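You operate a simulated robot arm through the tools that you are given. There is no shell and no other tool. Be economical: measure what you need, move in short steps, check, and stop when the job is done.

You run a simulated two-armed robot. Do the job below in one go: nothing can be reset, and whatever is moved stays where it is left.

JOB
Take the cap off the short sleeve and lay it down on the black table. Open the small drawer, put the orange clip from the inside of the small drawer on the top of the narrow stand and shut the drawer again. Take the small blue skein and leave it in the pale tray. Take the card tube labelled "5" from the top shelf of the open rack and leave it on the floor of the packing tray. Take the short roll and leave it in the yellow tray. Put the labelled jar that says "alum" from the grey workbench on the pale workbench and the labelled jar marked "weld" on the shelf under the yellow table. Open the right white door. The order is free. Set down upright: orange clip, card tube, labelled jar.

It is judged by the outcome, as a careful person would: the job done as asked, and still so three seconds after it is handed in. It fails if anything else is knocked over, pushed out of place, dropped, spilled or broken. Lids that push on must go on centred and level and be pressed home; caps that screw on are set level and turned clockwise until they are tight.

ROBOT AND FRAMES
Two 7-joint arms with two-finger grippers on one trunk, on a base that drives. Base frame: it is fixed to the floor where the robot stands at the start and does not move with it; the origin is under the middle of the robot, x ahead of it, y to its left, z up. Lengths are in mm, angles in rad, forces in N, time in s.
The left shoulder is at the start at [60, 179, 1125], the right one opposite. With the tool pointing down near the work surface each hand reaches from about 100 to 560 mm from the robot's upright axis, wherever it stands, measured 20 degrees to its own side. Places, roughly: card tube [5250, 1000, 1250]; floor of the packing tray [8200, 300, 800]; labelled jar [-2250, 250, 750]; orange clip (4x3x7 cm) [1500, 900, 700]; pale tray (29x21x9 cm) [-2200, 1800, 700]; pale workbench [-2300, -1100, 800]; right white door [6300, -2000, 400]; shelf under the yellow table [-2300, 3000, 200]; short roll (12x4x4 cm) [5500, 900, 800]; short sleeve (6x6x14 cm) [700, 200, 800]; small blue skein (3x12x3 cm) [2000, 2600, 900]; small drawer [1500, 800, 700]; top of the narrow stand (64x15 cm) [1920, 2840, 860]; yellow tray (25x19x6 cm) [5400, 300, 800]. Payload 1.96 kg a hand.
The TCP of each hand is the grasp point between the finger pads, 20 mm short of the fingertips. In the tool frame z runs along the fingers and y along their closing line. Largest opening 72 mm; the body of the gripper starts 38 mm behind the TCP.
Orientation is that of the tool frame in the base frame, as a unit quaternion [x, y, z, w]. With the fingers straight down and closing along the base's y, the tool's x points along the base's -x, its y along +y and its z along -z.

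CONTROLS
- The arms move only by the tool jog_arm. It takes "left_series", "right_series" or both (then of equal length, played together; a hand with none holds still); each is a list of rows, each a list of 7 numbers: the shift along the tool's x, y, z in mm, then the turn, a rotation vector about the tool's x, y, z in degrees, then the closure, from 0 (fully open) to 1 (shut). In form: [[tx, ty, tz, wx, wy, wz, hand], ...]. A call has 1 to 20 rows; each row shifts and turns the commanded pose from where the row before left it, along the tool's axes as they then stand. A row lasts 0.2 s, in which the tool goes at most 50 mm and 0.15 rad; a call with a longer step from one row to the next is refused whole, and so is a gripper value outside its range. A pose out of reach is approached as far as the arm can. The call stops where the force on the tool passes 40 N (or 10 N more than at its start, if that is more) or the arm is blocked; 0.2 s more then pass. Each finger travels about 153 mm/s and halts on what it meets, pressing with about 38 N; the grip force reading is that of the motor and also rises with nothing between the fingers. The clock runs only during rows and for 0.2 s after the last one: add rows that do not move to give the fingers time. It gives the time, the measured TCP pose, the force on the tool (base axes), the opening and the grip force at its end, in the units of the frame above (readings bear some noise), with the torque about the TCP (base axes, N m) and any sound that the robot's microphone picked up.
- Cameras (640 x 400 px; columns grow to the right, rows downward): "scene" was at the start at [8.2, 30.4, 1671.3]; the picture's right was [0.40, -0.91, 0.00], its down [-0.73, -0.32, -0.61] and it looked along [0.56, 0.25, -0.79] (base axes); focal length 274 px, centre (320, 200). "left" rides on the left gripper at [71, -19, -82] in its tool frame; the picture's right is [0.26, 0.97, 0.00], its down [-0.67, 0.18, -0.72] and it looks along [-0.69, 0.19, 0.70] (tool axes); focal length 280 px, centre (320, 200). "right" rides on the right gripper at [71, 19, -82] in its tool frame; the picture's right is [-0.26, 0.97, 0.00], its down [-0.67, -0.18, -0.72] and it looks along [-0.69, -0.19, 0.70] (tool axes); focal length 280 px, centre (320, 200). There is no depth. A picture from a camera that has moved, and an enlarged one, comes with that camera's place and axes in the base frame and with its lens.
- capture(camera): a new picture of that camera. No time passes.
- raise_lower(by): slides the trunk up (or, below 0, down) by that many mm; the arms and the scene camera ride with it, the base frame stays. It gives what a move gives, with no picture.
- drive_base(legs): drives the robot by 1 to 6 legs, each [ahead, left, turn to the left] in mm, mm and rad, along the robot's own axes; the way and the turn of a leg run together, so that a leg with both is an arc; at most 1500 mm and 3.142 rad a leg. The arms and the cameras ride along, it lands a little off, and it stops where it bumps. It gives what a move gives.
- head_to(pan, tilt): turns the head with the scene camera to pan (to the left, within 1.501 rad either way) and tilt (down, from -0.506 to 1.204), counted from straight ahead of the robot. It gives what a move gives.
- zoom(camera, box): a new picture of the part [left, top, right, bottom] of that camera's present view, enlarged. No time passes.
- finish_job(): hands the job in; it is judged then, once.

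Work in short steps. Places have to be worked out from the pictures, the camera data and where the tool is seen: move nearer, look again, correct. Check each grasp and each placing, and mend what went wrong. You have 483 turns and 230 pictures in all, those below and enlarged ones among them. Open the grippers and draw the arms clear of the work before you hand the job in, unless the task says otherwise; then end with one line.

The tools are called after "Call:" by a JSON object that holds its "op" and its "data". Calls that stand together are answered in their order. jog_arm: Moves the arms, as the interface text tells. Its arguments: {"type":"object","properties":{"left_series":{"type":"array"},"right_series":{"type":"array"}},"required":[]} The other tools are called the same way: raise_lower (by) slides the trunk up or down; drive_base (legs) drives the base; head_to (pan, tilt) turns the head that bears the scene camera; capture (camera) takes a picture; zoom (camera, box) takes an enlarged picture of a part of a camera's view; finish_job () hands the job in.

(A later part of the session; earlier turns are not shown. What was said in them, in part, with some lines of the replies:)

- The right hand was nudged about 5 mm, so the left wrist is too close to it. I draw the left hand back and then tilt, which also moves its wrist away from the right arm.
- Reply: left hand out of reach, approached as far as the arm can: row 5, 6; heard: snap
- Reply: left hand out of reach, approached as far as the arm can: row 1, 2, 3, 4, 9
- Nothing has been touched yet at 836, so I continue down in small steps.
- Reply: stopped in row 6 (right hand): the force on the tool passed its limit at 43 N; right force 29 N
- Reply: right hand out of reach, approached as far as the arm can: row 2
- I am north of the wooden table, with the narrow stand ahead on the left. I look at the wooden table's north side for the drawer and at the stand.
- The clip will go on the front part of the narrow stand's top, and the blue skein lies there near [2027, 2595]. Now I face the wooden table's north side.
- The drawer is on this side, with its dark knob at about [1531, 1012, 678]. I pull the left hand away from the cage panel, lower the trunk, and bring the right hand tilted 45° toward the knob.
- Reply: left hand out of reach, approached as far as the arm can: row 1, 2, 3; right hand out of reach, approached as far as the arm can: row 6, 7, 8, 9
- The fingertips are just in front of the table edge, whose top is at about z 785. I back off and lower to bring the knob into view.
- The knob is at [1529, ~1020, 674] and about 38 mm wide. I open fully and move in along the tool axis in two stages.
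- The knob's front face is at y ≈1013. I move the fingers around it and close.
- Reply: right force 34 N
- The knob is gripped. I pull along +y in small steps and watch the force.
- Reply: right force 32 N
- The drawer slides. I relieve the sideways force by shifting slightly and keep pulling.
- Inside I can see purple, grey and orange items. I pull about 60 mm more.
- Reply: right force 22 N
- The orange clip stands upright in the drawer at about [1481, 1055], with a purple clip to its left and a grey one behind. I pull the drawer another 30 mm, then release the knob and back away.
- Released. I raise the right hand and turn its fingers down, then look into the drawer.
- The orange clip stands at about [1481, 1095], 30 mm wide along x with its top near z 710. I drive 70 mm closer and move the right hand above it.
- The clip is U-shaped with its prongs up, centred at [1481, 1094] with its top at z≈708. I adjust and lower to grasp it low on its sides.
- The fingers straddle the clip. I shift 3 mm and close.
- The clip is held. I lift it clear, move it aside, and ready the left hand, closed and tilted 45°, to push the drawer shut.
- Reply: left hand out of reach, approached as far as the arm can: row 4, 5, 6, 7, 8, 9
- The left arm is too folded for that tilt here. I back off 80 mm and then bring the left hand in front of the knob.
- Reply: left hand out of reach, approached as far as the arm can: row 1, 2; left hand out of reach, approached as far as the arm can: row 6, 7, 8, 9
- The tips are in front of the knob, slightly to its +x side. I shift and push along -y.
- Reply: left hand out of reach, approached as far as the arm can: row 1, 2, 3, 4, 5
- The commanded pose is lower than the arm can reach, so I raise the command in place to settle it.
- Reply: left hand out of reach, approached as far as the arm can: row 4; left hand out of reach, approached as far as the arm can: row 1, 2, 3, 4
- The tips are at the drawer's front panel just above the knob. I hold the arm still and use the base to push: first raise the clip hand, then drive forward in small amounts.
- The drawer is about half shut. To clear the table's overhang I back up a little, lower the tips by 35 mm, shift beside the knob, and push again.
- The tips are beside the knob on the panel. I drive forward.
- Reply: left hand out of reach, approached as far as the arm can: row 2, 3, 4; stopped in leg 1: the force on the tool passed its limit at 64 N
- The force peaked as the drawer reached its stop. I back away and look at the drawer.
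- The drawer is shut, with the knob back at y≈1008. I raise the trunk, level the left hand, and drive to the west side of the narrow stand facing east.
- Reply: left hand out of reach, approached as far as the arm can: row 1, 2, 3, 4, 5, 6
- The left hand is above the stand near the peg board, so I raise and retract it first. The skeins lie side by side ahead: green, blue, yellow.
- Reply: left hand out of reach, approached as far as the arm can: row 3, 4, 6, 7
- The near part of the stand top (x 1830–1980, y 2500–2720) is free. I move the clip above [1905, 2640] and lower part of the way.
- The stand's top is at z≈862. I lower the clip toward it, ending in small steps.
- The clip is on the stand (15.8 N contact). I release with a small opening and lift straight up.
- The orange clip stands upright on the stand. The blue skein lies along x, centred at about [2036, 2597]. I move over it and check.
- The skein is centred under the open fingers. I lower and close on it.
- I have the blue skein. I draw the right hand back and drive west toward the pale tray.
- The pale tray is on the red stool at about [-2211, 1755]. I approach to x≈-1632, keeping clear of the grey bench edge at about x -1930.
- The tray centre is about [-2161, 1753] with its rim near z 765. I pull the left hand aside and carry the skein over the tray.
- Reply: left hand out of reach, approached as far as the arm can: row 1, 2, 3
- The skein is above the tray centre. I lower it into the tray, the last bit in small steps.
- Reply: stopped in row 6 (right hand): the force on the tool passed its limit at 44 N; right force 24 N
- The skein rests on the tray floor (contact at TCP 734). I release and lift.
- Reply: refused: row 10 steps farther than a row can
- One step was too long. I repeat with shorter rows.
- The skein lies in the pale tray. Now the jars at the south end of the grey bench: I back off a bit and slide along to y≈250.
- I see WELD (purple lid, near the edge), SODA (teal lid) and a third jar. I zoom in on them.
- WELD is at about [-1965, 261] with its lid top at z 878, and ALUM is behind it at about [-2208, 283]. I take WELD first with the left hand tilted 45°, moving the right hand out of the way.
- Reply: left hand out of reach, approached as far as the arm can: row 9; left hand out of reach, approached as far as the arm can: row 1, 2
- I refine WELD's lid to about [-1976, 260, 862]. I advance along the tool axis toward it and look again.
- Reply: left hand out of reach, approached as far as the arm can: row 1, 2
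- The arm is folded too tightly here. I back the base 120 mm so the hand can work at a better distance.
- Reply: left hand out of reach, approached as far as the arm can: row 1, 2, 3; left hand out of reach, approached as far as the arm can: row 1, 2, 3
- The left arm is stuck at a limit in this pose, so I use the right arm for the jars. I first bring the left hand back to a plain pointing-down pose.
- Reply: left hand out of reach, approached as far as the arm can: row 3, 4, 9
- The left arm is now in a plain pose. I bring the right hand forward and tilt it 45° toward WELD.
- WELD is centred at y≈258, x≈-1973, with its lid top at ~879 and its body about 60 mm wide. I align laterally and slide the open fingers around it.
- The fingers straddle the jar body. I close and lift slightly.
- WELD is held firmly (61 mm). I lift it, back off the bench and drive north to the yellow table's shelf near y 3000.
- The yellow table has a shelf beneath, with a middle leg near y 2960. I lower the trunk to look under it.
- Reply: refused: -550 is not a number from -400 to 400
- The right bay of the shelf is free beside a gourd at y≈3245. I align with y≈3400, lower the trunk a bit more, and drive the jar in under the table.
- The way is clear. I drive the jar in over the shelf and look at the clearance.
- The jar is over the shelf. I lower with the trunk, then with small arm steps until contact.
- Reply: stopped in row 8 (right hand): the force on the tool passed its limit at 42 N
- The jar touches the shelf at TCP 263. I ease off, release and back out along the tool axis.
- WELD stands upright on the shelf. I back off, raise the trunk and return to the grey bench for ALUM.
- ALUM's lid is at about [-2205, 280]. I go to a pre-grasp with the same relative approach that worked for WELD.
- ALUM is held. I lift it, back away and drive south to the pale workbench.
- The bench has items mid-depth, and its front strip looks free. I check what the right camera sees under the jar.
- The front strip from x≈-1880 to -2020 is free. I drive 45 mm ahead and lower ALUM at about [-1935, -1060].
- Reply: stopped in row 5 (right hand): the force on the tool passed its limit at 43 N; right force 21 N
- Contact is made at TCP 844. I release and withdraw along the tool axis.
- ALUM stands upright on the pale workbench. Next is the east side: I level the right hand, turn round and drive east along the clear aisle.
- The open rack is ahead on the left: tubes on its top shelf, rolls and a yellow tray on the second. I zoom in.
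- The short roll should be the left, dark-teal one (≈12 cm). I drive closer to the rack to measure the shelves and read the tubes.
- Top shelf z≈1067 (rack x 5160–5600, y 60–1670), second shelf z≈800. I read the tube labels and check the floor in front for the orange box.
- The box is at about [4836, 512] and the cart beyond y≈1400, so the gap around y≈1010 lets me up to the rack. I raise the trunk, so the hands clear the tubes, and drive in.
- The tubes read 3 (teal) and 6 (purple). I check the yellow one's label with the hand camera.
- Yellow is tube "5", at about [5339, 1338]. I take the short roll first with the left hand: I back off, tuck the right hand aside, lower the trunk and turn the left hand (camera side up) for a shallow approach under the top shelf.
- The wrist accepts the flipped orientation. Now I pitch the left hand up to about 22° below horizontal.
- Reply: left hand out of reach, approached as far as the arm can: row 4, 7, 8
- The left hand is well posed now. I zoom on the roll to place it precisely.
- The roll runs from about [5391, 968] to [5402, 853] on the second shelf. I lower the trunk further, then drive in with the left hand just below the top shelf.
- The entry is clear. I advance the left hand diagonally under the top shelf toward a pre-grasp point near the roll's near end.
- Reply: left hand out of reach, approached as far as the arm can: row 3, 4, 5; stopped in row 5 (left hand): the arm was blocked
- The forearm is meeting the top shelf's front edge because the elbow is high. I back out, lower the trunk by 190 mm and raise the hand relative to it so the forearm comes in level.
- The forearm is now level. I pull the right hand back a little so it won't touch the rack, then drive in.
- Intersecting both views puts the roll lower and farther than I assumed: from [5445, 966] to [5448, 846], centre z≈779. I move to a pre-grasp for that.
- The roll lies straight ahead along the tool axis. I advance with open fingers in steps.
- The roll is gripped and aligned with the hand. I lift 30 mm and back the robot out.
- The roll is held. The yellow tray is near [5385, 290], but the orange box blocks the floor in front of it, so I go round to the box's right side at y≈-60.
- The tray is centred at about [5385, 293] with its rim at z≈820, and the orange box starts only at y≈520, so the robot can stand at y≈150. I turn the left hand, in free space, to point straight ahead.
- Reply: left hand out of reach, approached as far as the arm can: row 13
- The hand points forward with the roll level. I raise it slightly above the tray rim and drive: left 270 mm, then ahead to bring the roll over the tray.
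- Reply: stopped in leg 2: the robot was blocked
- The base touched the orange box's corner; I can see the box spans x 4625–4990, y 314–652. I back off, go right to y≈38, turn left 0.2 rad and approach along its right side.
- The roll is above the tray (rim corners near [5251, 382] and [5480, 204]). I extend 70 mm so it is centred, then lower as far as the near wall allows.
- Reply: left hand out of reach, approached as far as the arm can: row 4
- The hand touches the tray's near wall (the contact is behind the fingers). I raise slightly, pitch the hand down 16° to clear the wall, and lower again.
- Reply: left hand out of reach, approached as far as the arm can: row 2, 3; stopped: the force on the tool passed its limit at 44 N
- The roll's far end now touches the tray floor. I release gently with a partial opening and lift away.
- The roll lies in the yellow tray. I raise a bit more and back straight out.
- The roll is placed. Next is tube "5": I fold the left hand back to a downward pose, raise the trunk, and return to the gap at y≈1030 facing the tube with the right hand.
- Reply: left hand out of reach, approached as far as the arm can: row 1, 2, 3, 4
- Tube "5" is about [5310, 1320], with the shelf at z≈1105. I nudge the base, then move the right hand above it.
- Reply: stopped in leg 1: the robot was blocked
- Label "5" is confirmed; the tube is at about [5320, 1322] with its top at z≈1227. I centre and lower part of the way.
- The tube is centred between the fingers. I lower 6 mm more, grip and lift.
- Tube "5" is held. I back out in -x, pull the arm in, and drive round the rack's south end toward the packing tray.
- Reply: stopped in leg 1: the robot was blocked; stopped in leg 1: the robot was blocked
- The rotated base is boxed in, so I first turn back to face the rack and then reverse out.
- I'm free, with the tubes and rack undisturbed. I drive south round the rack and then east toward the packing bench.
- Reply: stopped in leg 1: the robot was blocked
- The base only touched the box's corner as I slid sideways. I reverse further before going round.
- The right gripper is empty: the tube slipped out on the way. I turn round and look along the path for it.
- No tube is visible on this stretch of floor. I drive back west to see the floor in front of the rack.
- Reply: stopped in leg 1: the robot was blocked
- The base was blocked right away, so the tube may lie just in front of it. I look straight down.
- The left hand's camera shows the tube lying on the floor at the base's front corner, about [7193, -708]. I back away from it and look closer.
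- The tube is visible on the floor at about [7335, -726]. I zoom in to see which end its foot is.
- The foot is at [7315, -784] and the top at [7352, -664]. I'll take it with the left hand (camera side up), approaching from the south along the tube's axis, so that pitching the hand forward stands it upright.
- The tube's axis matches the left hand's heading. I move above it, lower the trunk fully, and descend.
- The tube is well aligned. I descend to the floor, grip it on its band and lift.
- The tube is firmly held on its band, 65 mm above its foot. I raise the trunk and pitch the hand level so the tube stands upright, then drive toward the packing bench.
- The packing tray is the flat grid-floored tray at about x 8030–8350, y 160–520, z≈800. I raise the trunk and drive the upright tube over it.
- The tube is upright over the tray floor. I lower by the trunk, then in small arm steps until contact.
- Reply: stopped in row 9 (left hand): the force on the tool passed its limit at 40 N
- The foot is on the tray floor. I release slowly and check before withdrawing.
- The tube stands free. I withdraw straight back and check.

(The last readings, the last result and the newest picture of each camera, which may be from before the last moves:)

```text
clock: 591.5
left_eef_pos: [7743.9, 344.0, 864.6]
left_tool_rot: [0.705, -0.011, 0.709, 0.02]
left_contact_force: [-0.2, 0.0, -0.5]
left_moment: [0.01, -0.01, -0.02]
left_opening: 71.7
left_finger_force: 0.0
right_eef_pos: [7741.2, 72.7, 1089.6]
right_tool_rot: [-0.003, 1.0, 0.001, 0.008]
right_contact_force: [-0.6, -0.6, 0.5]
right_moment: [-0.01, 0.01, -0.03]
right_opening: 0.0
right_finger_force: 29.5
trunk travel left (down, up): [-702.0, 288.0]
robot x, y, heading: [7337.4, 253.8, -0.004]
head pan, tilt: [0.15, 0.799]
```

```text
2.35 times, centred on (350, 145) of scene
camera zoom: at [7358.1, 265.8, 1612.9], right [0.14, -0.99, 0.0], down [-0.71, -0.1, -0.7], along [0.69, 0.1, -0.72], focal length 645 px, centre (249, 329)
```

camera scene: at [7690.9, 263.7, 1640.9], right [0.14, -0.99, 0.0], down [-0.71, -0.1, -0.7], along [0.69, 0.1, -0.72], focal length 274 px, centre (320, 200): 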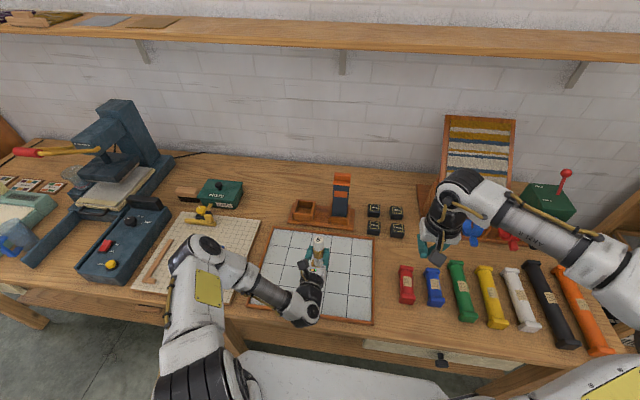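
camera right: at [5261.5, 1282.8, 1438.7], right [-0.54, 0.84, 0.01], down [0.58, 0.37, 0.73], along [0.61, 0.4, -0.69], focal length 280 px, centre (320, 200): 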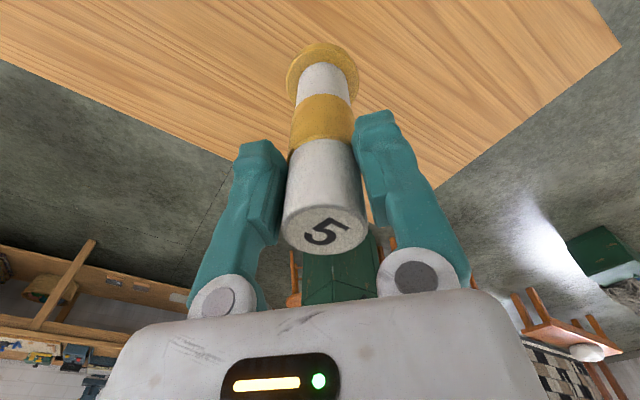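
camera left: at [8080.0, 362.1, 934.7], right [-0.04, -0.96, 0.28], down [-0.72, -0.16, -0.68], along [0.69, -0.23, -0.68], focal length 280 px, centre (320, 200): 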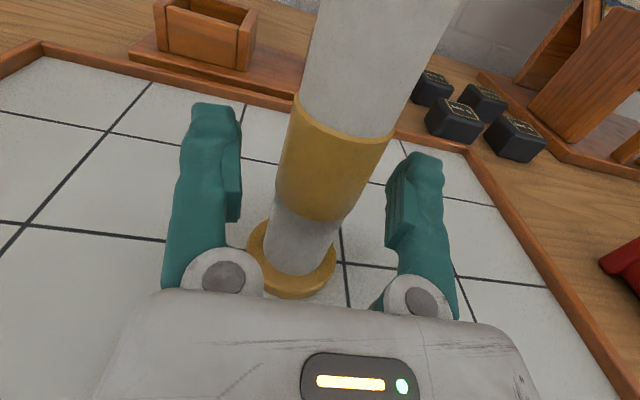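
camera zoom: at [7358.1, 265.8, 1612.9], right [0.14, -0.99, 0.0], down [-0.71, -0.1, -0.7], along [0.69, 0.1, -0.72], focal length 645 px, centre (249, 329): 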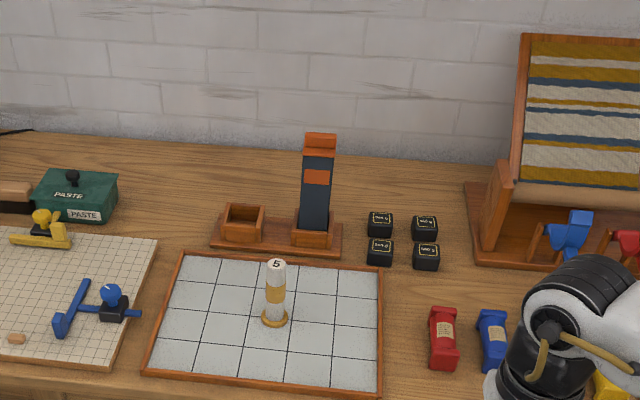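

The tube stands upright in the packing tray. The last job is the right white door: I turn south and drive toward the white cabinet.

Call:
{"op": "drive_base", "data": {"legs": [[0, 0, -1.566], [750, -340, 0], [800, -360, 0]]}}

Call:
{"op": "raise_lower", "data": {"by": -280}}

Call:
{"op": "head_to", "data": {"pan": 0, "tilt": 0.65}}

Call:
{"op": "capture", "data": {"camera": "scene"}}

```text
clock: 604.0
left_eef_pos: [6755.3, -1735.9, 867.0]
left_tool_rot: [0.495, -0.502, 0.491, 0.513]
left_contact_force: [-0.2, 0.6, -0.2]
left_moment: [-0.06, 0.01, 0.02]
left_opening: 72.1
left_finger_force: 0.1
right_eef_pos: [6484.4, -1737.8, 1090.9]
right_tool_rot: [0.701, 0.713, -0.004, 0.006]
right_contact_force: [0.0, -0.3, 0.7]
right_moment: [-0.02, 0.0, 0.01]
right_opening: 0.0
right_finger_force: 29.0
trunk travel left (down, up): [-702.0, 288.0]
robot x, y, heading: [6661.7, -1333.7, -1.563]
head pan, tilt: [0.15, 0.799]
```

```text
clock: 606.9
left_eef_pos: [6756.2, -1738.4, 586.9]
left_tool_rot: [0.495, -0.502, 0.492, 0.511]
left_contact_force: [-0.3, 0.2, 0.2]
left_moment: [-0.01, 0.02, -0.01]
left_opening: 72.1
left_finger_force: 0.0
right_eef_pos: [6483.9, -1736.6, 809.6]
right_tool_rot: [0.701, 0.713, -0.004, 0.006]
right_contact_force: [0.3, -1.5, -0.6]
right_moment: [-0.02, -0.03, 0.03]
right_opening: 0.0
right_finger_force: 29.3
trunk travel left (down, up): [-422.0, 568.0]
robot x, y, heading: [6661.2, -1331.8, -1.559]
head pan, tilt: [0.15, 0.799]
```

```text
clock: 607.6
left_eef_pos: [6757.2, -1736.8, 585.3]
left_tool_rot: [0.495, -0.501, 0.491, 0.513]
left_contact_force: [0.6, -0.5, -0.1]
left_moment: [0.01, 0.04, -0.01]
left_opening: 71.6
left_finger_force: 0.0
right_eef_pos: [6484.1, -1735.9, 808.5]
right_tool_rot: [0.702, 0.713, -0.004, 0.005]
right_contact_force: [0.3, 0.4, 0.1]
right_moment: [0.03, -0.01, 0.03]
right_opening: 0.0
right_finger_force: 29.9
trunk travel left (down, up): [-422.0, 568.0]
robot x, y, heading: [6658.2, -1334.8, -1.566]
head pan, tilt: [0.0, 0.649]
```

```text
22 pictures are left
camera scene: at [6660.5, -1359.0, 1345.4], right [-1.0, -0.01, 0.0], down [0.0, 0.61, -0.8], along [0.01, -0.8, -0.61], focal length 274 px, centre (320, 200)
```

scene: 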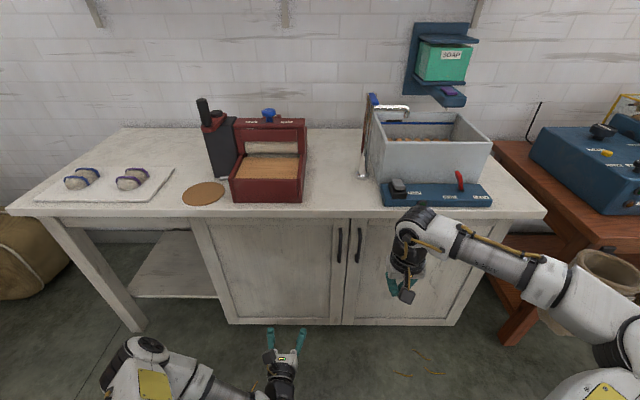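

The right door's handle is a vertical bar at about [6533, -2030, 635], with its hinge on the west side. I stand to the east of the door's swing and bring the right hand level toward the handle.

Call:
{"op": "raise_lower", "data": {"by": -175}}

Call:
{"op": "drive_base", "data": {"legs": [[80, 142, 0]]}}

Call:
{"op": "jog_arm", "data": {"right_series": [[-28, -23.3, 0, 0, 0, 0, 0.2], [-28, -23.3, 0, 0, 0, 0, 0.2], [-28, -23.3, 0, 0, 0, 0, 0.2], [-20, -23.3, 0, 0, 0, 0, 0.2], [0, 0, 0, 0, -8.2, 0, 0.2], [0, 0, 0, 0, -8.2, 0, 0.2], [0, 0, 0, 0, -8.2, 0, 0.2], [0, 0, 0, 0, -8.2, 0, 0.2], [0, 0, 0, 0, -8.2, 0, 0.2], [0, 0, 0, 0, -8.2, 0, 0.2], [0, 0, 0, 0, -8.2, 0, 0.2], [0, 0, 0, 0, -8.2, 0, 0.2], [0, 0, 0, 0, -8.2, 0, 0.2], [0, 0, 0, 0, -8.2, 0, 0.2]]}}

Call:
{"op": "capture", "data": {"camera": "scene"}}

Call:
{"op": "capture", "data": {"camera": "right"}}

```text
clock: 609.5
left_eef_pos: [6756.0, -1737.8, 410.2]
left_tool_rot: [0.495, -0.502, 0.491, 0.512]
left_contact_force: [0.4, 0.5, 0.9]
left_moment: [0.01, -0.01, -0.05]
left_opening: 72.1
left_finger_force: 0.0
right_eef_pos: [6483.0, -1737.1, 634.4]
right_tool_rot: [0.701, 0.713, -0.004, 0.006]
right_contact_force: [-0.1, 0.5, -0.1]
right_moment: [0.02, 0.01, 0.02]
right_opening: 0.0
right_finger_force: 30.0
trunk travel left (down, up): [-247.0, 743.0]
robot x, y, heading: [6657.8, -1330.6, -1.568]
head pan, tilt: [0.0, 0.649]
```

```text
clock: 611.0
left_eef_pos: [6899.6, -1815.8, 411.3]
left_tool_rot: [0.495, -0.502, 0.491, 0.512]
left_contact_force: [-0.4, -0.4, 0.0]
left_moment: [-0.04, -0.03, 0.01]
left_opening: 72.1
left_finger_force: 0.1
right_eef_pos: [6628.9, -1816.2, 635.4]
right_tool_rot: [0.701, 0.713, -0.004, 0.006]
right_contact_force: [0.0, 0.5, -0.2]
right_moment: [0.05, 0.01, 0.02]
right_opening: 0.0
right_finger_force: 29.6
trunk travel left (down, up): [-247.0, 743.0]
robot x, y, heading: [6807.4, -1415.7, -1.566]
head pan, tilt: [0.0, 0.649]
```

```text
clock: 614.0
left_eef_pos: [6901.7, -1816.0, 410.9]
left_tool_rot: [0.496, -0.501, 0.492, 0.511]
left_contact_force: [-0.2, -0.1, -0.1]
left_moment: [-0.05, 0.0, 0.0]
left_opening: 72.0
left_finger_force: 0.1
right_eef_pos: [6537.0, -1922.0, 635.9]
right_tool_rot: [0.526, 0.534, -0.462, 0.474]
right_contact_force: [0.3, 1.2, -0.5]
right_moment: [0.02, -0.02, 0.01]
right_opening: 57.6
right_finger_force: 0.0
trunk travel left (down, up): [-247.0, 743.0]
robot x, y, heading: [6804.1, -1408.9, -1.559]
head pan, tilt: [0.0, 0.649]
```

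```text
21 pictures are left
camera scene: at [6804.7, -1438.4, 1170.5], right [-1.0, -0.01, 0.0], down [0.0, 0.6, -0.8], along [0.01, -0.8, -0.6], focal length 274 px, centre (320, 200)
```

scene: 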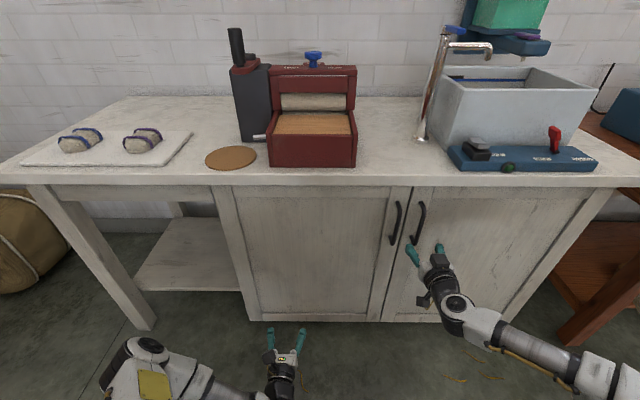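

```text
20 pictures are left
camera right: at [6555.0, -1832.2, 574.4], right [0.96, -0.02, 0.26], down [-0.2, 0.62, 0.76], along [-0.18, -0.78, 0.6], focal length 280 px, centre (320, 200)
```

right: 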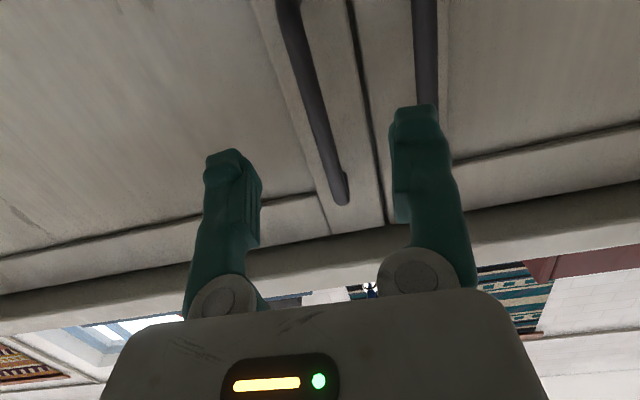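

The handle is between the fingers, slightly to the west. I advance around it and close.

Call:
{"op": "jog_arm", "data": {"right_series": [[0, -7, 35, 0, 0, 0, 0.2], [0, 0, 35, 0, 0, 0, 0.2], [0, 0, 28, 0, 0, 0, 0.2], [0, 0, 0, 0, 0, 0, 0.6], [0, 0, 0, 0, 0, 0, 1], [0, 0, 0, 0, 0, 0, 1], [0, 0, 0, 0, 0, 0, 1]]}}

Call:
{"op": "capture", "data": {"camera": "right"}}

```text
clock: 615.6
left_eef_pos: [6900.1, -1815.4, 411.9]
left_tool_rot: [0.494, -0.502, 0.491, 0.513]
left_contact_force: [-0.9, -0.3, 0.2]
left_moment: [-0.03, 0.0, -0.04]
left_opening: 72.2
left_finger_force: 0.0
right_eef_pos: [6533.6, -2021.3, 624.0]
right_tool_rot: [0.527, 0.534, -0.463, 0.472]
right_contact_force: [-0.4, -0.1, 0.2]
right_moment: [0.01, -0.04, 0.0]
right_opening: 0.1
right_finger_force: 30.2
trunk travel left (down, up): [-247.0, 743.0]
robot x, y, heading: [6809.6, -1410.1, -1.562]
head pan, tilt: [0.0, 0.649]
```

```text
19 pictures are left
camera right: at [6551.0, -1930.7, 563.0], right [0.96, -0.02, 0.26], down [-0.2, 0.62, 0.76], along [-0.18, -0.78, 0.6], focal length 280 px, centre (320, 200)
```

right: 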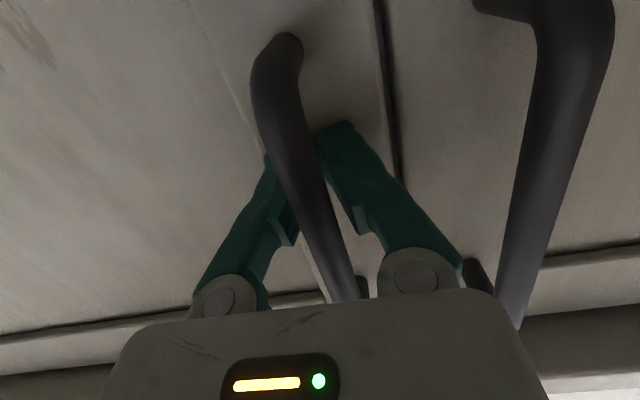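

The fingertips have closed behind the bar, hooking it. I pull back gently and watch the force.

Call:
{"op": "jog_arm", "data": {"right_series": [[0, 0, -8, 0, 0, 0, 1], [0, 0, -10, 0, 0, 0, 1], [0, 0, -12, 0, 0, 0, 1], [0, 0, -12, 0, 0, 0, 1], [0, -1, -15, 0, 0, 0, 1], [0, -1, -15, 0, 0, 0, 1]]}}

Call:
{"op": "capture", "data": {"camera": "right"}}

```text
clock: 617.0
left_eef_pos: [6900.7, -1817.5, 410.2]
left_tool_rot: [0.494, -0.502, 0.491, 0.512]
left_contact_force: [-0.2, -0.4, 0.5]
left_moment: [0.01, -0.02, -0.01]
left_opening: 72.1
left_finger_force: 0.0
right_eef_pos: [6526.1, -1949.0, 631.4]
right_tool_rot: [0.528, 0.533, -0.464, 0.472]
right_contact_force: [-10.8, -2.9, -1.5]
right_moment: [0.07, 0.11, 0.07]
right_opening: 0.0
right_finger_force: 29.8
trunk travel left (down, up): [-247.0, 743.0]
robot x, y, heading: [6805.6, -1409.6, -1.559]
head pan, tilt: [0.0, 0.649]
```

```text
18 pictures are left
camera right: at [6543.9, -1858.7, 570.8], right [0.96, -0.02, 0.26], down [-0.19, 0.62, 0.76], along [-0.18, -0.78, 0.6], focal length 280 px, centre (320, 200)
```

right: 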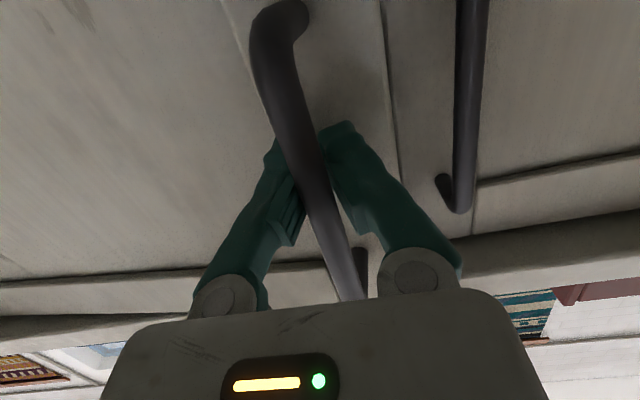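

The door is opening with the hook. I follow the arc to about 30°.

Call:
{"op": "jog_arm", "data": {"right_series": [[0, -8, -17, 0, 0, 0, 1], [0, -9, -17, 0, 0, 0, 1], [0, -9, -16, 0, 0, 0, 1], [0, -9, -16, 0, 0, 0, 1], [0, -10, -16, 0, 0, 0, 1], [0, -10, -15, 0, 0, 0, 1]]}}

Call:
{"op": "capture", "data": {"camera": "scene"}}

```text
clock: 618.4
left_eef_pos: [6900.8, -1816.8, 410.8]
left_tool_rot: [0.496, -0.5, 0.492, 0.512]
left_contact_force: [0.1, -0.3, -0.2]
left_moment: [0.01, 0.01, -0.01]
left_opening: 72.1
left_finger_force: 0.0
right_eef_pos: [6472.2, -1853.4, 643.2]
right_tool_rot: [0.526, 0.535, -0.462, 0.473]
right_contact_force: [0.9, 0.0, 1.2]
right_moment: [0.04, -0.01, -0.11]
right_opening: 0.0
right_finger_force: 29.7
trunk travel left (down, up): [-247.0, 743.0]
robot x, y, heading: [6803.5, -1412.0, -1.566]
head pan, tilt: [0.0, 0.649]
```

```text
17 pictures are left
camera scene: at [6804.7, -1438.2, 1170.5], right [-1.0, -0.01, 0.0], down [0.0, 0.6, -0.8], along [0.01, -0.8, -0.6], focal length 274 px, centre (320, 200)
```

scene: 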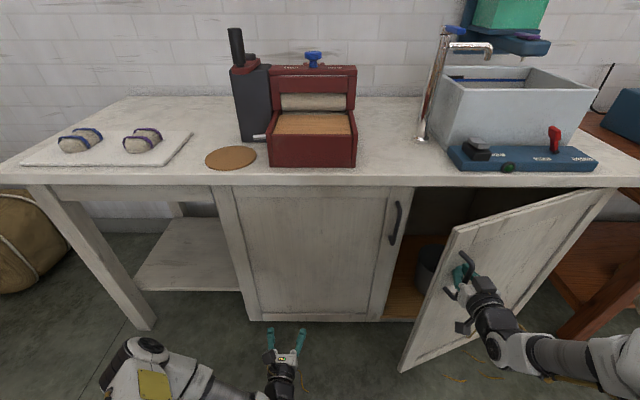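

The door is about a third open. I keep following the arc toward 60°.

Call:
{"op": "jog_arm", "data": {"right_series": [[0, -14, -18, 0, 0, 0, 1], [0, -15, -17, 0, 0, 0, 1], [0, -17, -16, 0, 0, 0, 1], [0, -18, -16, 0, 0, 0, 1], [0, -15, -11, 0, 0, 0, 1], [0, -15, -10, 0, 0, 0, 1], [0, -15, -10, 0, 0, 0, 1], [0, -16, -9, 0, 0, 0, 1], [0, -16, -8, 0, 0, 0, 1]]}}

Call:
{"op": "capture", "data": {"camera": "scene"}}

```text
clock: 618.9
left_eef_pos: [6901.7, -1815.7, 411.7]
left_tool_rot: [0.495, -0.501, 0.492, 0.512]
left_contact_force: [-0.1, -0.8, 0.8]
left_moment: [0.01, 0.0, -0.02]
left_opening: 72.2
left_finger_force: 0.1
right_eef_pos: [6458.5, -1829.6, 645.9]
right_tool_rot: [0.524, 0.537, -0.459, 0.475]
right_contact_force: [6.1, 4.0, 2.5]
right_moment: [-0.04, -0.07, -0.35]
right_opening: 0.0
right_finger_force: 29.7
trunk travel left (down, up): [-247.0, 743.0]
robot x, y, heading: [6805.8, -1414.2, -1.555]
head pan, tilt: [0.0, 0.649]
stopped in row 2 (right hand): the force on the tool passed its limit at 44 N (the readings are from after the stop); the commanded pose is now the measured one
```

```text
16 pictures are left
camera scene: at [6805.9, -1437.4, 1170.7], right [-1.0, -0.01, 0.0], down [-0.01, 0.6, -0.8], along [0.01, -0.8, -0.6], focal length 274 px, centre (320, 200)
```

scene: 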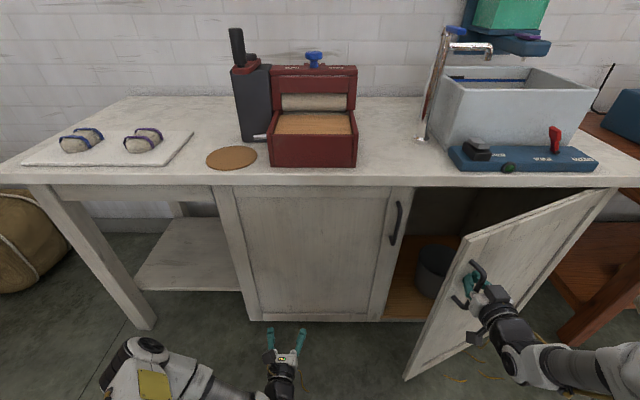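

The fingers are wedged against the bar now, so I unhook, go round the door's free edge, and push the edge westward with closed fingers.

Call:
{"op": "jog_arm", "data": {"right_series": [[0, 0, 5, 0, 0, 0, 0.6], [0, 0, 0, 0, 0, 0, 0.2], [0, 0, 0, 0, 0, 0, 0.1], [0, 0, -25, 0, 0, 0, 0.1], [0, 0, -40, 0, 0, 0, 0.1], [0, 0, -40, 0, 0, 0, 0.1], [0, 35, -10, 0, 0, 0, 1], [0, 40, 0, 0, 0, 0, 1], [0, 40, 0, 0, 0, 0, 1]]}}

Call:
{"op": "capture", "data": {"camera": "scene"}}

```text
clock: 620.2
left_eef_pos: [6898.7, -1817.8, 409.2]
left_tool_rot: [0.494, -0.504, 0.491, 0.51]
left_contact_force: [0.5, 0.2, -0.2]
left_moment: [0.02, -0.01, 0.01]
left_opening: 72.1
left_finger_force: 0.0
right_eef_pos: [6417.3, -1769.1, 647.5]
right_tool_rot: [0.531, 0.537, -0.46, 0.468]
right_contact_force: [-16.4, -10.0, -32.6]
right_moment: [-1.02, 1.46, -0.99]
right_opening: 47.0
right_finger_force: 0.0
right hand out of reach, approached as far as the arm can: row 4, 5, 6
trunk travel left (down, up): [-247.0, 743.0]
robot x, y, heading: [6804.6, -1415.2, -1.561]
head pan, tilt: [0.0, 0.649]
stopped in row 6 (right hand): the force on the tool passed its limit at 45 N (the readings are from after the stop); the commanded pose is now the measured one
```

```text
15 pictures are left
camera scene: at [6800.5, -1441.9, 1170.1], right [-1.0, -0.01, 0.0], down [0.0, 0.61, -0.79], along [0.01, -0.79, -0.61], focal length 274 px, centre (320, 200)
```

scene: 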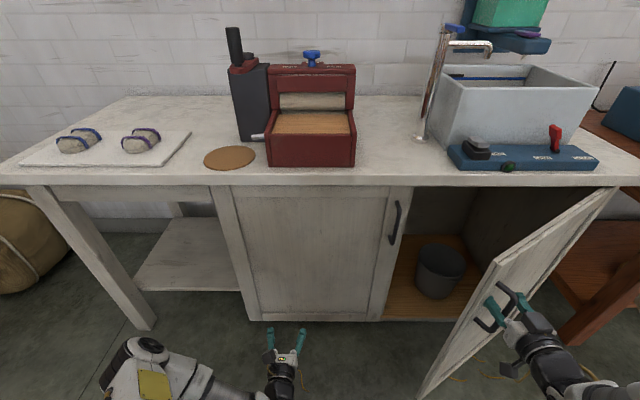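

The door came along to about 50°, still hooked by one finger. I check how the fingers sit at the bar.

Call:
{"op": "capture", "data": {"camera": "right"}}

```text
14 pictures are left
camera right: at [6435.0, -1678.7, 587.3], right [0.96, -0.02, 0.26], down [-0.2, 0.61, 0.77], along [-0.18, -0.79, 0.58], focal length 280 px, centre (320, 200)
```

right: 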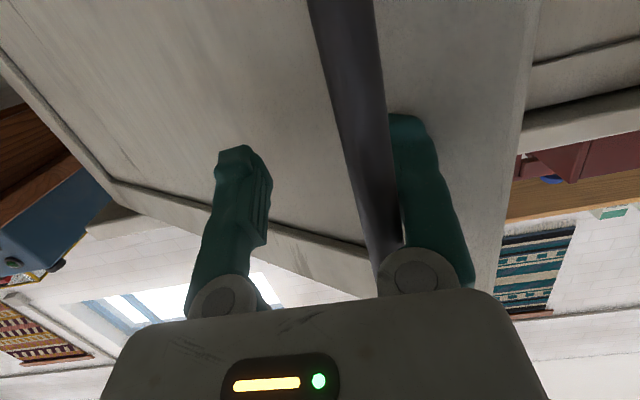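

The bar sits between the fingers with the east finger inside the handle gap, so moving west pulls the door on. I use the base for that in small moves.

Call:
{"op": "drive_base", "data": {"legs": [[-25, -50, 0]]}}

Call:
{"op": "drive_base", "data": {"legs": [[-20, -60, 0]]}}

Call:
{"op": "capture", "data": {"camera": "scene"}}

```text
clock: 621.0
left_eef_pos: [6885.1, -1809.5, 412.2]
left_tool_rot: [0.495, -0.501, 0.492, 0.512]
left_contact_force: [-0.2, -0.5, -0.5]
left_moment: [0.0, 0.01, -0.02]
left_opening: 71.9
left_finger_force: 0.0
right_eef_pos: [6408.9, -1760.1, 647.1]
right_tool_rot: [0.529, 0.541, -0.454, 0.471]
right_contact_force: [-1.8, 2.4, -5.2]
right_moment: [-0.84, 0.44, -1.2]
right_opening: 50.0
right_finger_force: 0.0
trunk travel left (down, up): [-247.0, 743.0]
robot x, y, heading: [6792.4, -1405.6, -1.559]
head pan, tilt: [0.0, 0.649]
stopped in leg 1: the force on the tool passed its limit at 61 N (the readings are from after the stop); the commanded pose is now the measured one
```

```text
clock: 621.8
left_eef_pos: [6873.8, -1805.4, 412.3]
left_tool_rot: [0.494, -0.501, 0.493, 0.511]
left_contact_force: [-0.7, -0.3, 0.0]
left_moment: [0.03, 0.05, -0.01]
left_opening: 71.9
left_finger_force: 0.0
right_eef_pos: [6404.2, -1753.5, 647.4]
right_tool_rot: [0.527, 0.544, -0.449, 0.474]
right_contact_force: [7.6, 10.2, 11.3]
right_moment: [-0.21, -0.12, -1.51]
right_opening: 50.6
right_finger_force: 0.1
trunk travel left (down, up): [-247.0, 743.0]
robot x, y, heading: [6778.5, -1400.3, -1.562]
head pan, tilt: [0.0, 0.649]
stopped in leg 1: the force on the tool passed its limit at 64 N (the readings are from after the stop); the commanded pose is now the measured one
```

```text
13 pictures are left
camera scene: at [6779.4, -1424.9, 1170.7], right [-1.0, -0.01, 0.0], down [-0.01, 0.6, -0.8], along [0.01, -0.8, -0.6], focal length 274 px, centre (320, 200)
```

scene: 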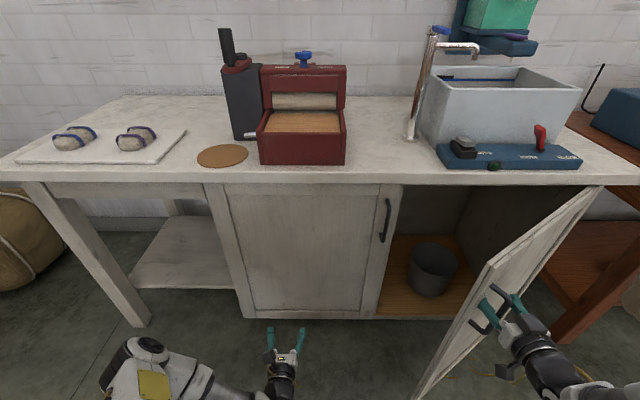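

I narrow the fingers around the bar so they don't press on the door, then back the base away to unhook.

Call:
{"op": "jog_arm", "data": {"right_series": [[0, 0, 0, 0, 0, 0, 0.55], [0, 0, 0, 0, 0, 0, 0.6], [0, 0, 0, 0, 0, 0, 0.6]]}}

Call:
{"op": "drive_base", "data": {"legs": [[-120, 0, 0]]}}

Call:
{"op": "capture", "data": {"camera": "scene"}}

```text
clock: 622.6
left_eef_pos: [6875.0, -1804.7, 410.9]
left_tool_rot: [0.495, -0.5, 0.492, 0.513]
left_contact_force: [-0.4, -0.4, -0.2]
left_moment: [0.04, 0.0, 0.02]
left_opening: 72.1
left_finger_force: 0.0
right_eef_pos: [6406.2, -1753.6, 646.0]
right_tool_rot: [0.527, 0.545, -0.448, 0.474]
right_contact_force: [26.1, 21.1, -3.6]
right_moment: [-0.2, 0.39, -0.45]
right_opening: 32.7
right_finger_force: 2.8
trunk travel left (down, up): [-247.0, 743.0]
robot x, y, heading: [6778.0, -1402.2, -1.565]
head pan, tilt: [0.0, 0.649]
```

```text
clock: 623.9
left_eef_pos: [6871.8, -1689.1, 410.8]
left_tool_rot: [0.493, -0.504, 0.491, 0.512]
left_contact_force: [0.4, -0.8, 0.3]
left_moment: [0.05, 0.0, 0.0]
left_opening: 72.0
left_finger_force: 0.0
right_eef_pos: [6400.4, -1636.3, 645.3]
right_tool_rot: [0.529, 0.544, -0.449, 0.472]
right_contact_force: [-0.1, 0.0, 0.5]
right_moment: [0.02, 0.03, 0.03]
right_opening: 28.7
right_finger_force: 0.1
trunk travel left (down, up): [-247.0, 743.0]
robot x, y, heading: [6779.8, -1280.2, -1.568]
head pan, tilt: [0.0, 0.649]
```

```text
12 pictures are left
camera scene: at [6776.7, -1309.8, 1170.5], right [-1.0, 0.0, 0.0], down [0.0, 0.6, -0.8], along [0.0, -0.8, -0.6], focal length 274 px, centre (320, 200)
```

scene: 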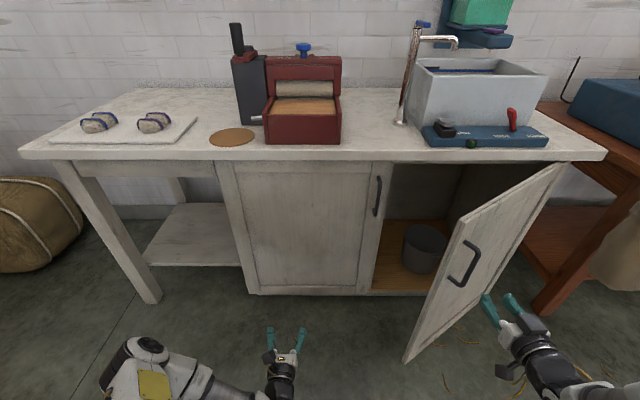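

The door stands at about 45°. I use the left hand, already level, with closed fingers: I bring it east of the door's free edge, then push the edge westward with base moves.

Call:
{"op": "jog_arm", "data": {"left_series": [[0, 0, 0, 0, 0, 0, 0.5], [0, 0, 0, 0, 0, 0, 1], [0, 0, 0, 0, 0, 0, 1]]}}

Call:
{"op": "drive_base", "data": {"legs": [[0, -360, 0]]}}

Call:
{"op": "drive_base", "data": {"legs": [[140, 0, 0]]}}

Call:
{"op": "capture", "data": {"camera": "scene"}}

```text
clock: 624.6
left_eef_pos: [6872.4, -1688.7, 411.3]
left_tool_rot: [0.493, -0.504, 0.491, 0.513]
left_contact_force: [-0.2, 0.0, -0.2]
left_moment: [0.0, -0.02, 0.0]
left_opening: 0.0
left_finger_force: 30.1
right_eef_pos: [6401.4, -1636.0, 644.4]
right_tool_rot: [0.529, 0.543, -0.45, 0.472]
right_contact_force: [0.0, -0.1, -0.7]
right_moment: [0.01, -0.02, 0.04]
right_opening: 28.8
right_finger_force: 0.0
trunk travel left (down, up): [-247.0, 743.0]
robot x, y, heading: [6776.2, -1276.4, -1.563]
head pan, tilt: [0.0, 0.649]
```

```text
clock: 627.0
left_eef_pos: [6511.1, -1688.5, 410.5]
left_tool_rot: [0.493, -0.503, 0.491, 0.512]
left_contact_force: [0.1, -0.1, 0.2]
left_moment: [0.05, -0.02, -0.01]
left_opening: 0.1
left_finger_force: 30.1
right_eef_pos: [6040.6, -1637.3, 644.6]
right_tool_rot: [0.529, 0.543, -0.449, 0.473]
right_contact_force: [0.4, -0.4, -0.3]
right_moment: [0.01, 0.0, -0.01]
right_opening: 28.8
right_finger_force: 0.0
trunk travel left (down, up): [-247.0, 743.0]
robot x, y, heading: [6418.6, -1284.8, -1.568]
head pan, tilt: [0.0, 0.649]
```

```text
clock: 628.2
left_eef_pos: [6512.8, -1800.0, 409.7]
left_tool_rot: [0.493, -0.502, 0.493, 0.511]
left_contact_force: [-0.3, -0.1, 0.2]
left_moment: [-0.01, 0.02, -0.02]
left_opening: 0.0
left_finger_force: 29.4
right_eef_pos: [6038.7, -1746.3, 644.8]
right_tool_rot: [0.529, 0.542, -0.451, 0.472]
right_contact_force: [-0.1, 0.4, -0.1]
right_moment: [-0.02, 0.02, 0.02]
right_opening: 28.8
right_finger_force: 0.1
trunk travel left (down, up): [-247.0, 743.0]
robot x, y, heading: [6413.7, -1390.6, -1.569]
head pan, tilt: [0.0, 0.649]
stopped in leg 1: the force on the tool passed its limit at 78 N (the readings are from after the stop); the commanded pose is now the measured one
```

```text
11 pictures are left
camera scene: at [6416.2, -1422.0, 1170.4], right [-1.0, 0.0, 0.0], down [0.0, 0.6, -0.8], along [0.0, -0.8, -0.6], focal length 274 px, centre (320, 200)
```

scene: 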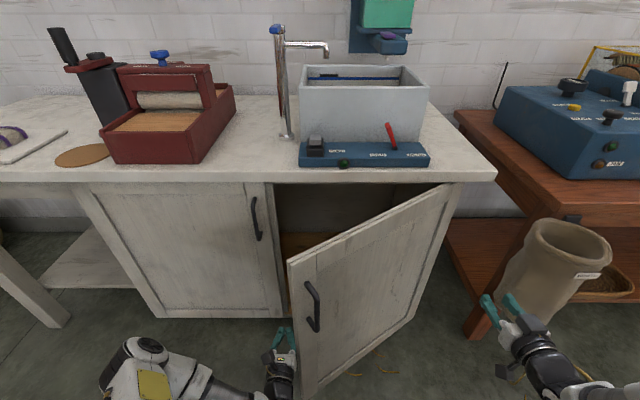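

The hand met the door's edge head-on. I back up, shift east 45 mm and go past the edge.

Call:
{"op": "drive_base", "data": {"legs": [[-40, 0, 0], [0, 45, 0], [95, 0, 0]]}}

Call:
{"op": "drive_base", "data": {"legs": [[-15, -80, 0]]}}

Call:
{"op": "capture", "data": {"camera": "scene"}}

```text
clock: 630.3
left_eef_pos: [6558.6, -1859.1, 411.6]
left_tool_rot: [0.495, -0.501, 0.494, 0.51]
left_contact_force: [0.2, -0.5, 0.0]
left_moment: [-0.02, -0.02, -0.03]
left_opening: 0.0
left_finger_force: 29.9
right_eef_pos: [6083.9, -1804.2, 645.5]
right_tool_rot: [0.529, 0.543, -0.45, 0.472]
right_contact_force: [0.5, -0.7, -0.5]
right_moment: [0.0, 0.0, -0.02]
right_opening: 28.8
right_finger_force: 0.1
trunk travel left (down, up): [-247.0, 743.0]
robot x, y, heading: [6459.2, -1453.7, -1.57]
head pan, tilt: [0.0, 0.649]
```

```text
clock: 631.4
left_eef_pos: [6477.7, -1842.7, 410.4]
left_tool_rot: [0.494, -0.501, 0.494, 0.51]
left_contact_force: [1.7, 0.2, -0.2]
left_moment: [-0.02, 0.0, 0.0]
left_opening: 0.0
left_finger_force: 29.0
right_eef_pos: [6003.4, -1791.1, 646.4]
right_tool_rot: [0.529, 0.543, -0.45, 0.472]
right_contact_force: [-0.1, 0.2, 0.7]
right_moment: [-0.03, -0.02, 0.0]
right_opening: 28.7
right_finger_force: 0.0
trunk travel left (down, up): [-247.0, 743.0]
robot x, y, heading: [6381.8, -1439.5, -1.571]
head pan, tilt: [0.0, 0.649]
```

```text
10 pictures are left
camera scene: at [6380.3, -1464.6, 1170.4], right [-1.0, 0.0, 0.0], down [0.0, 0.6, -0.8], along [0.0, -0.8, -0.6], focal length 274 px, centre (320, 200)
```

scene: 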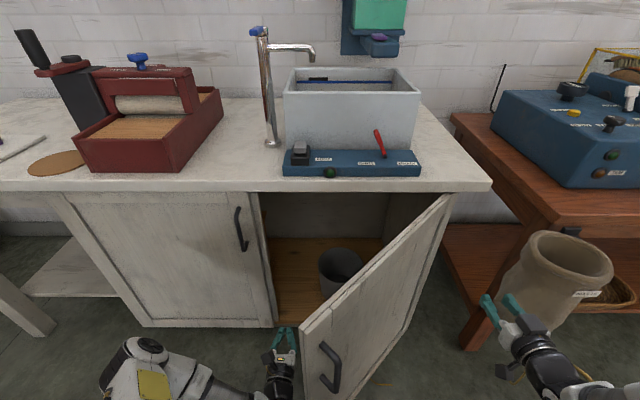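

The left fingers are now behind the door's free edge. I push it west while backing up, in steps.

Call:
{"op": "drive_base", "data": {"legs": [[-60, -80, 0]]}}

Call:
{"op": "drive_base", "data": {"legs": [[-45, -85, 0]]}}

Call:
{"op": "drive_base", "data": {"legs": [[-25, -70, 0]]}}

Call:
{"op": "capture", "data": {"camera": "scene"}}

```text
clock: 632.5
left_eef_pos: [6397.0, -1783.3, 411.7]
left_tool_rot: [0.495, -0.501, 0.494, 0.51]
left_contact_force: [0.0, -1.3, -0.2]
left_moment: [0.0, -0.01, 0.04]
left_opening: 0.0
left_finger_force: 29.5
right_eef_pos: [5924.1, -1731.8, 646.1]
right_tool_rot: [0.529, 0.544, -0.449, 0.473]
right_contact_force: [0.3, 0.7, 0.0]
right_moment: [-0.02, -0.01, 0.0]
right_opening: 28.9
right_finger_force: 0.0
trunk travel left (down, up): [-247.0, 743.0]
robot x, y, heading: [6299.6, -1377.1, -1.572]
head pan, tilt: [0.0, 0.649]
```

```text
clock: 633.7
left_eef_pos: [6311.7, -1738.3, 410.2]
left_tool_rot: [0.495, -0.501, 0.494, 0.51]
left_contact_force: [-0.4, -0.2, -0.5]
left_moment: [0.0, 0.0, 0.01]
left_opening: 0.0
left_finger_force: 29.7
right_eef_pos: [5838.2, -1685.2, 645.1]
right_tool_rot: [0.529, 0.543, -0.45, 0.472]
right_contact_force: [0.1, 0.2, 0.5]
right_moment: [0.02, 0.03, -0.02]
right_opening: 28.7
right_finger_force: 0.0
trunk travel left (down, up): [-247.0, 743.0]
robot x, y, heading: [6214.4, -1332.0, -1.568]
head pan, tilt: [0.0, 0.649]
```

```text
clock: 634.4
left_eef_pos: [6303.3, -1733.7, 411.1]
left_tool_rot: [0.495, -0.5, 0.496, 0.509]
left_contact_force: [-0.4, 0.5, -0.3]
left_moment: [-0.01, 0.0, -0.01]
left_opening: 0.0
left_finger_force: 29.3
right_eef_pos: [5830.8, -1682.8, 645.2]
right_tool_rot: [0.528, 0.544, -0.45, 0.472]
right_contact_force: [-0.4, -0.7, 0.1]
right_moment: [0.03, 0.02, 0.03]
right_opening: 28.7
right_finger_force: 0.1
trunk travel left (down, up): [-247.0, 743.0]
robot x, y, heading: [6205.3, -1330.3, -1.565]
head pan, tilt: [0.0, 0.649]
stopped in leg 1: the robot was blocked; the commanded pose is now the measured one
```

```text
9 pictures are left
camera scene: at [6205.7, -1355.6, 1170.5], right [-1.0, 0.0, 0.0], down [0.0, 0.6, -0.8], along [0.0, -0.8, -0.6], focal length 274 px, centre (320, 200)
```

scene: 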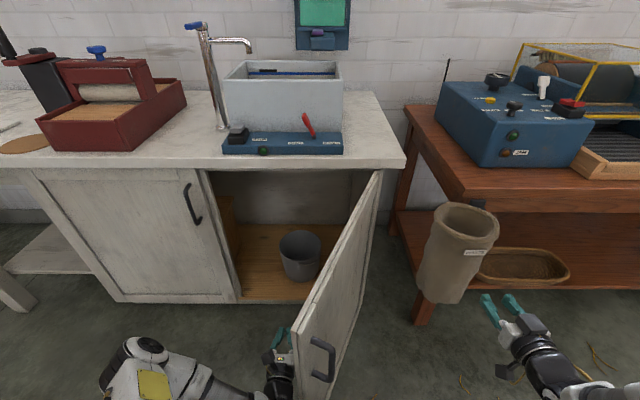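

The door is about 67° open (it is ~540 mm wide) and now meets my base front. I back up 130 mm and push the edge further west with the left hand.

Call:
{"op": "drive_base", "data": {"legs": [[-130, 0, 0]]}}

Call:
{"op": "drive_base", "data": {"legs": [[0, -110, 0]]}}

Call:
{"op": "drive_base", "data": {"legs": [[0, -70, 0]]}}

Call:
{"op": "capture", "data": {"camera": "scene"}}

```text
clock: 635.7
left_eef_pos: [6304.9, -1606.6, 411.4]
left_tool_rot: [0.495, -0.5, 0.496, 0.509]
left_contact_force: [-0.6, -1.0, 0.6]
left_moment: [0.01, -0.05, -0.01]
left_opening: 0.0
left_finger_force: 29.5
right_eef_pos: [5830.5, -1555.4, 646.2]
right_tool_rot: [0.527, 0.545, -0.449, 0.474]
right_contact_force: [0.3, -0.1, 0.1]
right_moment: [0.01, 0.0, -0.03]
right_opening: 28.9
right_finger_force: 0.0
trunk travel left (down, up): [-247.0, 743.0]
robot x, y, heading: [6200.0, -1200.1, -1.564]
head pan, tilt: [0.0, 0.649]
```

```text
clock: 636.6
left_eef_pos: [6277.9, -1603.5, 409.0]
left_tool_rot: [0.496, -0.501, 0.495, 0.507]
left_contact_force: [3.3, 7.1, 4.3]
left_moment: [0.27, 0.1, -0.37]
left_opening: 0.0
left_finger_force: 29.4
right_eef_pos: [5803.2, -1555.6, 646.0]
right_tool_rot: [0.525, 0.545, -0.449, 0.475]
right_contact_force: [-1.0, -0.2, -0.5]
right_moment: [0.0, -0.03, -0.01]
right_opening: 28.7
right_finger_force: 0.1
trunk travel left (down, up): [-247.0, 743.0]
robot x, y, heading: [6176.6, -1194.7, -1.556]
head pan, tilt: [0.0, 0.649]
stopped in leg 1: the force on the tool passed its limit at 78 N (the readings are from after the stop); the commanded pose is now the measured one
```

```text
clock: 637.3
left_eef_pos: [6270.8, -1600.1, 409.9]
left_tool_rot: [0.497, -0.502, 0.493, 0.507]
left_contact_force: [2.9, 6.0, 3.3]
left_moment: [0.23, 0.12, -0.36]
left_opening: 0.1
left_finger_force: 29.7
right_eef_pos: [5795.4, -1555.7, 646.1]
right_tool_rot: [0.526, 0.545, -0.45, 0.474]
right_contact_force: [-0.9, -0.2, -0.4]
right_moment: [0.0, 0.01, -0.01]
right_opening: 29.2
right_finger_force: 0.1
trunk travel left (down, up): [-247.0, 743.0]
robot x, y, heading: [6173.7, -1200.2, -1.56]
head pan, tilt: [0.0, 0.649]
stopped in leg 1: the force on the tool passed its limit at 58 N (the readings are from after the stop); the commanded pose is now the measured one
```

```text
8 pictures are left
camera scene: at [6170.6, -1227.2, 1170.4], right [-1.0, -0.01, 0.0], down [-0.01, 0.6, -0.8], along [0.01, -0.8, -0.6], focal length 274 px, centre (320, 200)
```

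scene: 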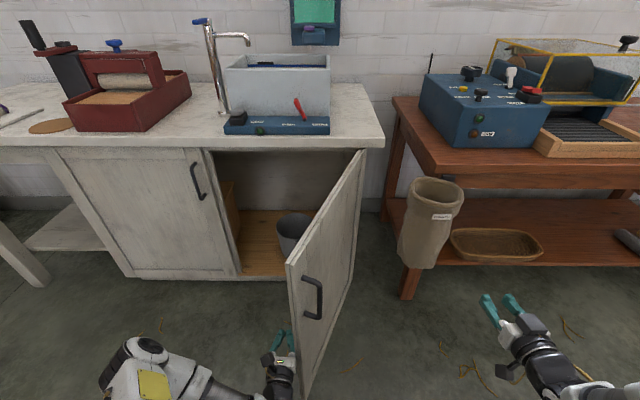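

The push now meets resistance at about 66°. I push gently with the arm to feel whether this is the stop.

Call:
{"op": "jog_arm", "data": {"left_series": [[0, 4, 0, 0, 0, 0, 1], [0, 5, 0, 0, 0, 0, 1], [0, 5, 0, 0, 0, 0, 1], [0, 5, 0, 0, 0, 0, 1], [0, 5, 0, 0, 0, 0, 1], [0, 5, 0, 0, 0, 0, 1], [0, 5, 0, 0, 0, 0, 1], [0, 5, 0, 0, 0, 0, 1]]}}

```text
clock: 637.9
left_eef_pos: [6264.4, -1597.8, 409.0]
left_tool_rot: [0.498, -0.502, 0.492, 0.508]
left_contact_force: [4.6, 11.6, 8.0]
left_moment: [0.41, 0.25, -0.66]
left_opening: 0.0
left_finger_force: 30.2
right_eef_pos: [5797.3, -1555.6, 646.5]
right_tool_rot: [0.526, 0.545, -0.449, 0.474]
right_contact_force: [0.0, 0.5, -0.7]
right_moment: [0.01, 0.02, -0.02]
right_opening: 28.7
right_finger_force: 0.0
trunk travel left (down, up): [-247.0, 743.0]
robot x, y, heading: [6170.3, -1200.3, -1.569]
head pan, tilt: [0.0, 0.649]
stopped in row 2 (left hand): the force on the tool passed its limit at 44 N (the readings are from after the stop); the commanded pose is now the measured one
```

Call:
{"op": "capture", "data": {"camera": "left"}}

```text
7 pictures are left
camera left: at [6285.4, -1515.8, 477.2], right [-0.96, 0.02, 0.27], down [-0.18, 0.72, -0.67], along [-0.21, -0.69, -0.69], focal length 280 px, centre (320, 200)
```

left: 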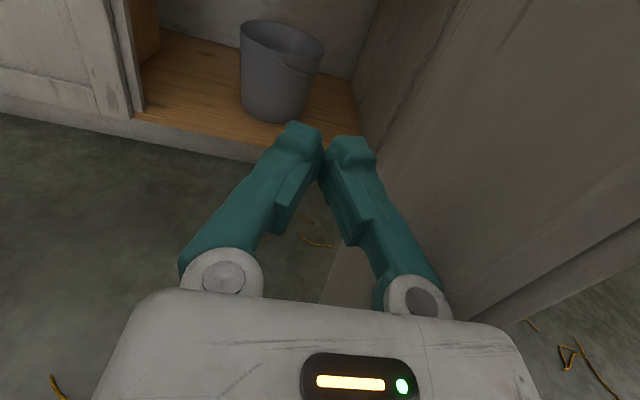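

The door yields only a few millimetres under more than 40 N at about 68°, so it is at its stop and fully open. I move the hand off the door eastward, back away, and check.

Call:
{"op": "drive_base", "data": {"legs": [[0, 70, 0], [-500, 0, 0]]}}

Call:
{"op": "jog_arm", "data": {"left_series": [[0, 0, 0, 0, 0, 0, 0.5], [0, 0, 0, 0, 0, 0, 0], [0, 0, 0, 0, 0, 0, 0]], "right_series": [[0, 0, 0, 0, 0, 0, 0.3], [0, 0, 0, 0, 0, 0, 0], [0, 0, 0, 0, 0, 0, 0]]}}

Call:
{"op": "capture", "data": {"camera": "scene"}}

```text
clock: 641.3
left_eef_pos: [6326.2, -1130.3, 408.4]
left_tool_rot: [0.496, -0.505, 0.49, 0.509]
left_contact_force: [0.8, 0.7, 0.0]
left_moment: [-0.02, -0.03, 0.0]
left_opening: 0.0
left_finger_force: 29.4
right_eef_pos: [5859.7, -1081.1, 644.8]
right_tool_rot: [0.53, 0.542, -0.452, 0.471]
right_contact_force: [0.9, 0.4, -0.6]
right_moment: [0.03, -0.02, 0.0]
right_opening: 28.8
right_finger_force: 0.1
trunk travel left (down, up): [-247.0, 743.0]
robot x, y, heading: [6236.9, -729.2, -1.575]
head pan, tilt: [0.0, 0.649]
```

```text
clock: 642.1
left_eef_pos: [6326.6, -1129.3, 408.2]
left_tool_rot: [0.496, -0.505, 0.49, 0.509]
left_contact_force: [0.3, 0.6, -0.1]
left_moment: [-0.01, -0.02, 0.0]
left_opening: 71.8
left_finger_force: 0.2
right_eef_pos: [5859.5, -1081.9, 645.2]
right_tool_rot: [0.53, 0.542, -0.452, 0.471]
right_contact_force: [0.0, -1.2, -0.3]
right_moment: [-0.02, 0.02, -0.03]
right_opening: 72.2
right_finger_force: 0.0
trunk travel left (down, up): [-247.0, 743.0]
robot x, y, heading: [6241.1, -732.1, -1.579]
head pan, tilt: [0.0, 0.649]
```

```text
6 pictures are left
camera scene: at [6237.2, -757.0, 1170.5], right [-1.0, 0.0, 0.0], down [0.0, 0.6, -0.8], along [0.0, -0.8, -0.6], focal length 274 px, centre (320, 200)
```

scene: 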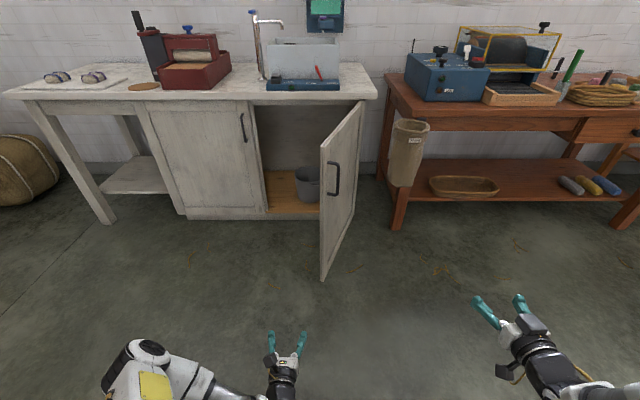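

The door stands wide open at its stop, both grippers are open and the arms are clear. All the placings were checked as I went, so I hand in the job.

Call:
{"op": "finish_job", "data": {}}

```text
The job is handed in.
```

I handed the job in with every part done, but the card tube was dropped once and I bumped the orange box in front of the rack. The tube "5" slipped from the gripper onto the floor while I was driving. I picked it up and stood it upright in the packing tray. The base touched the orange box's corner twice, and I couldn't tell whether it moved. The right white door is open to about 68°, where it seems to meet its stop.
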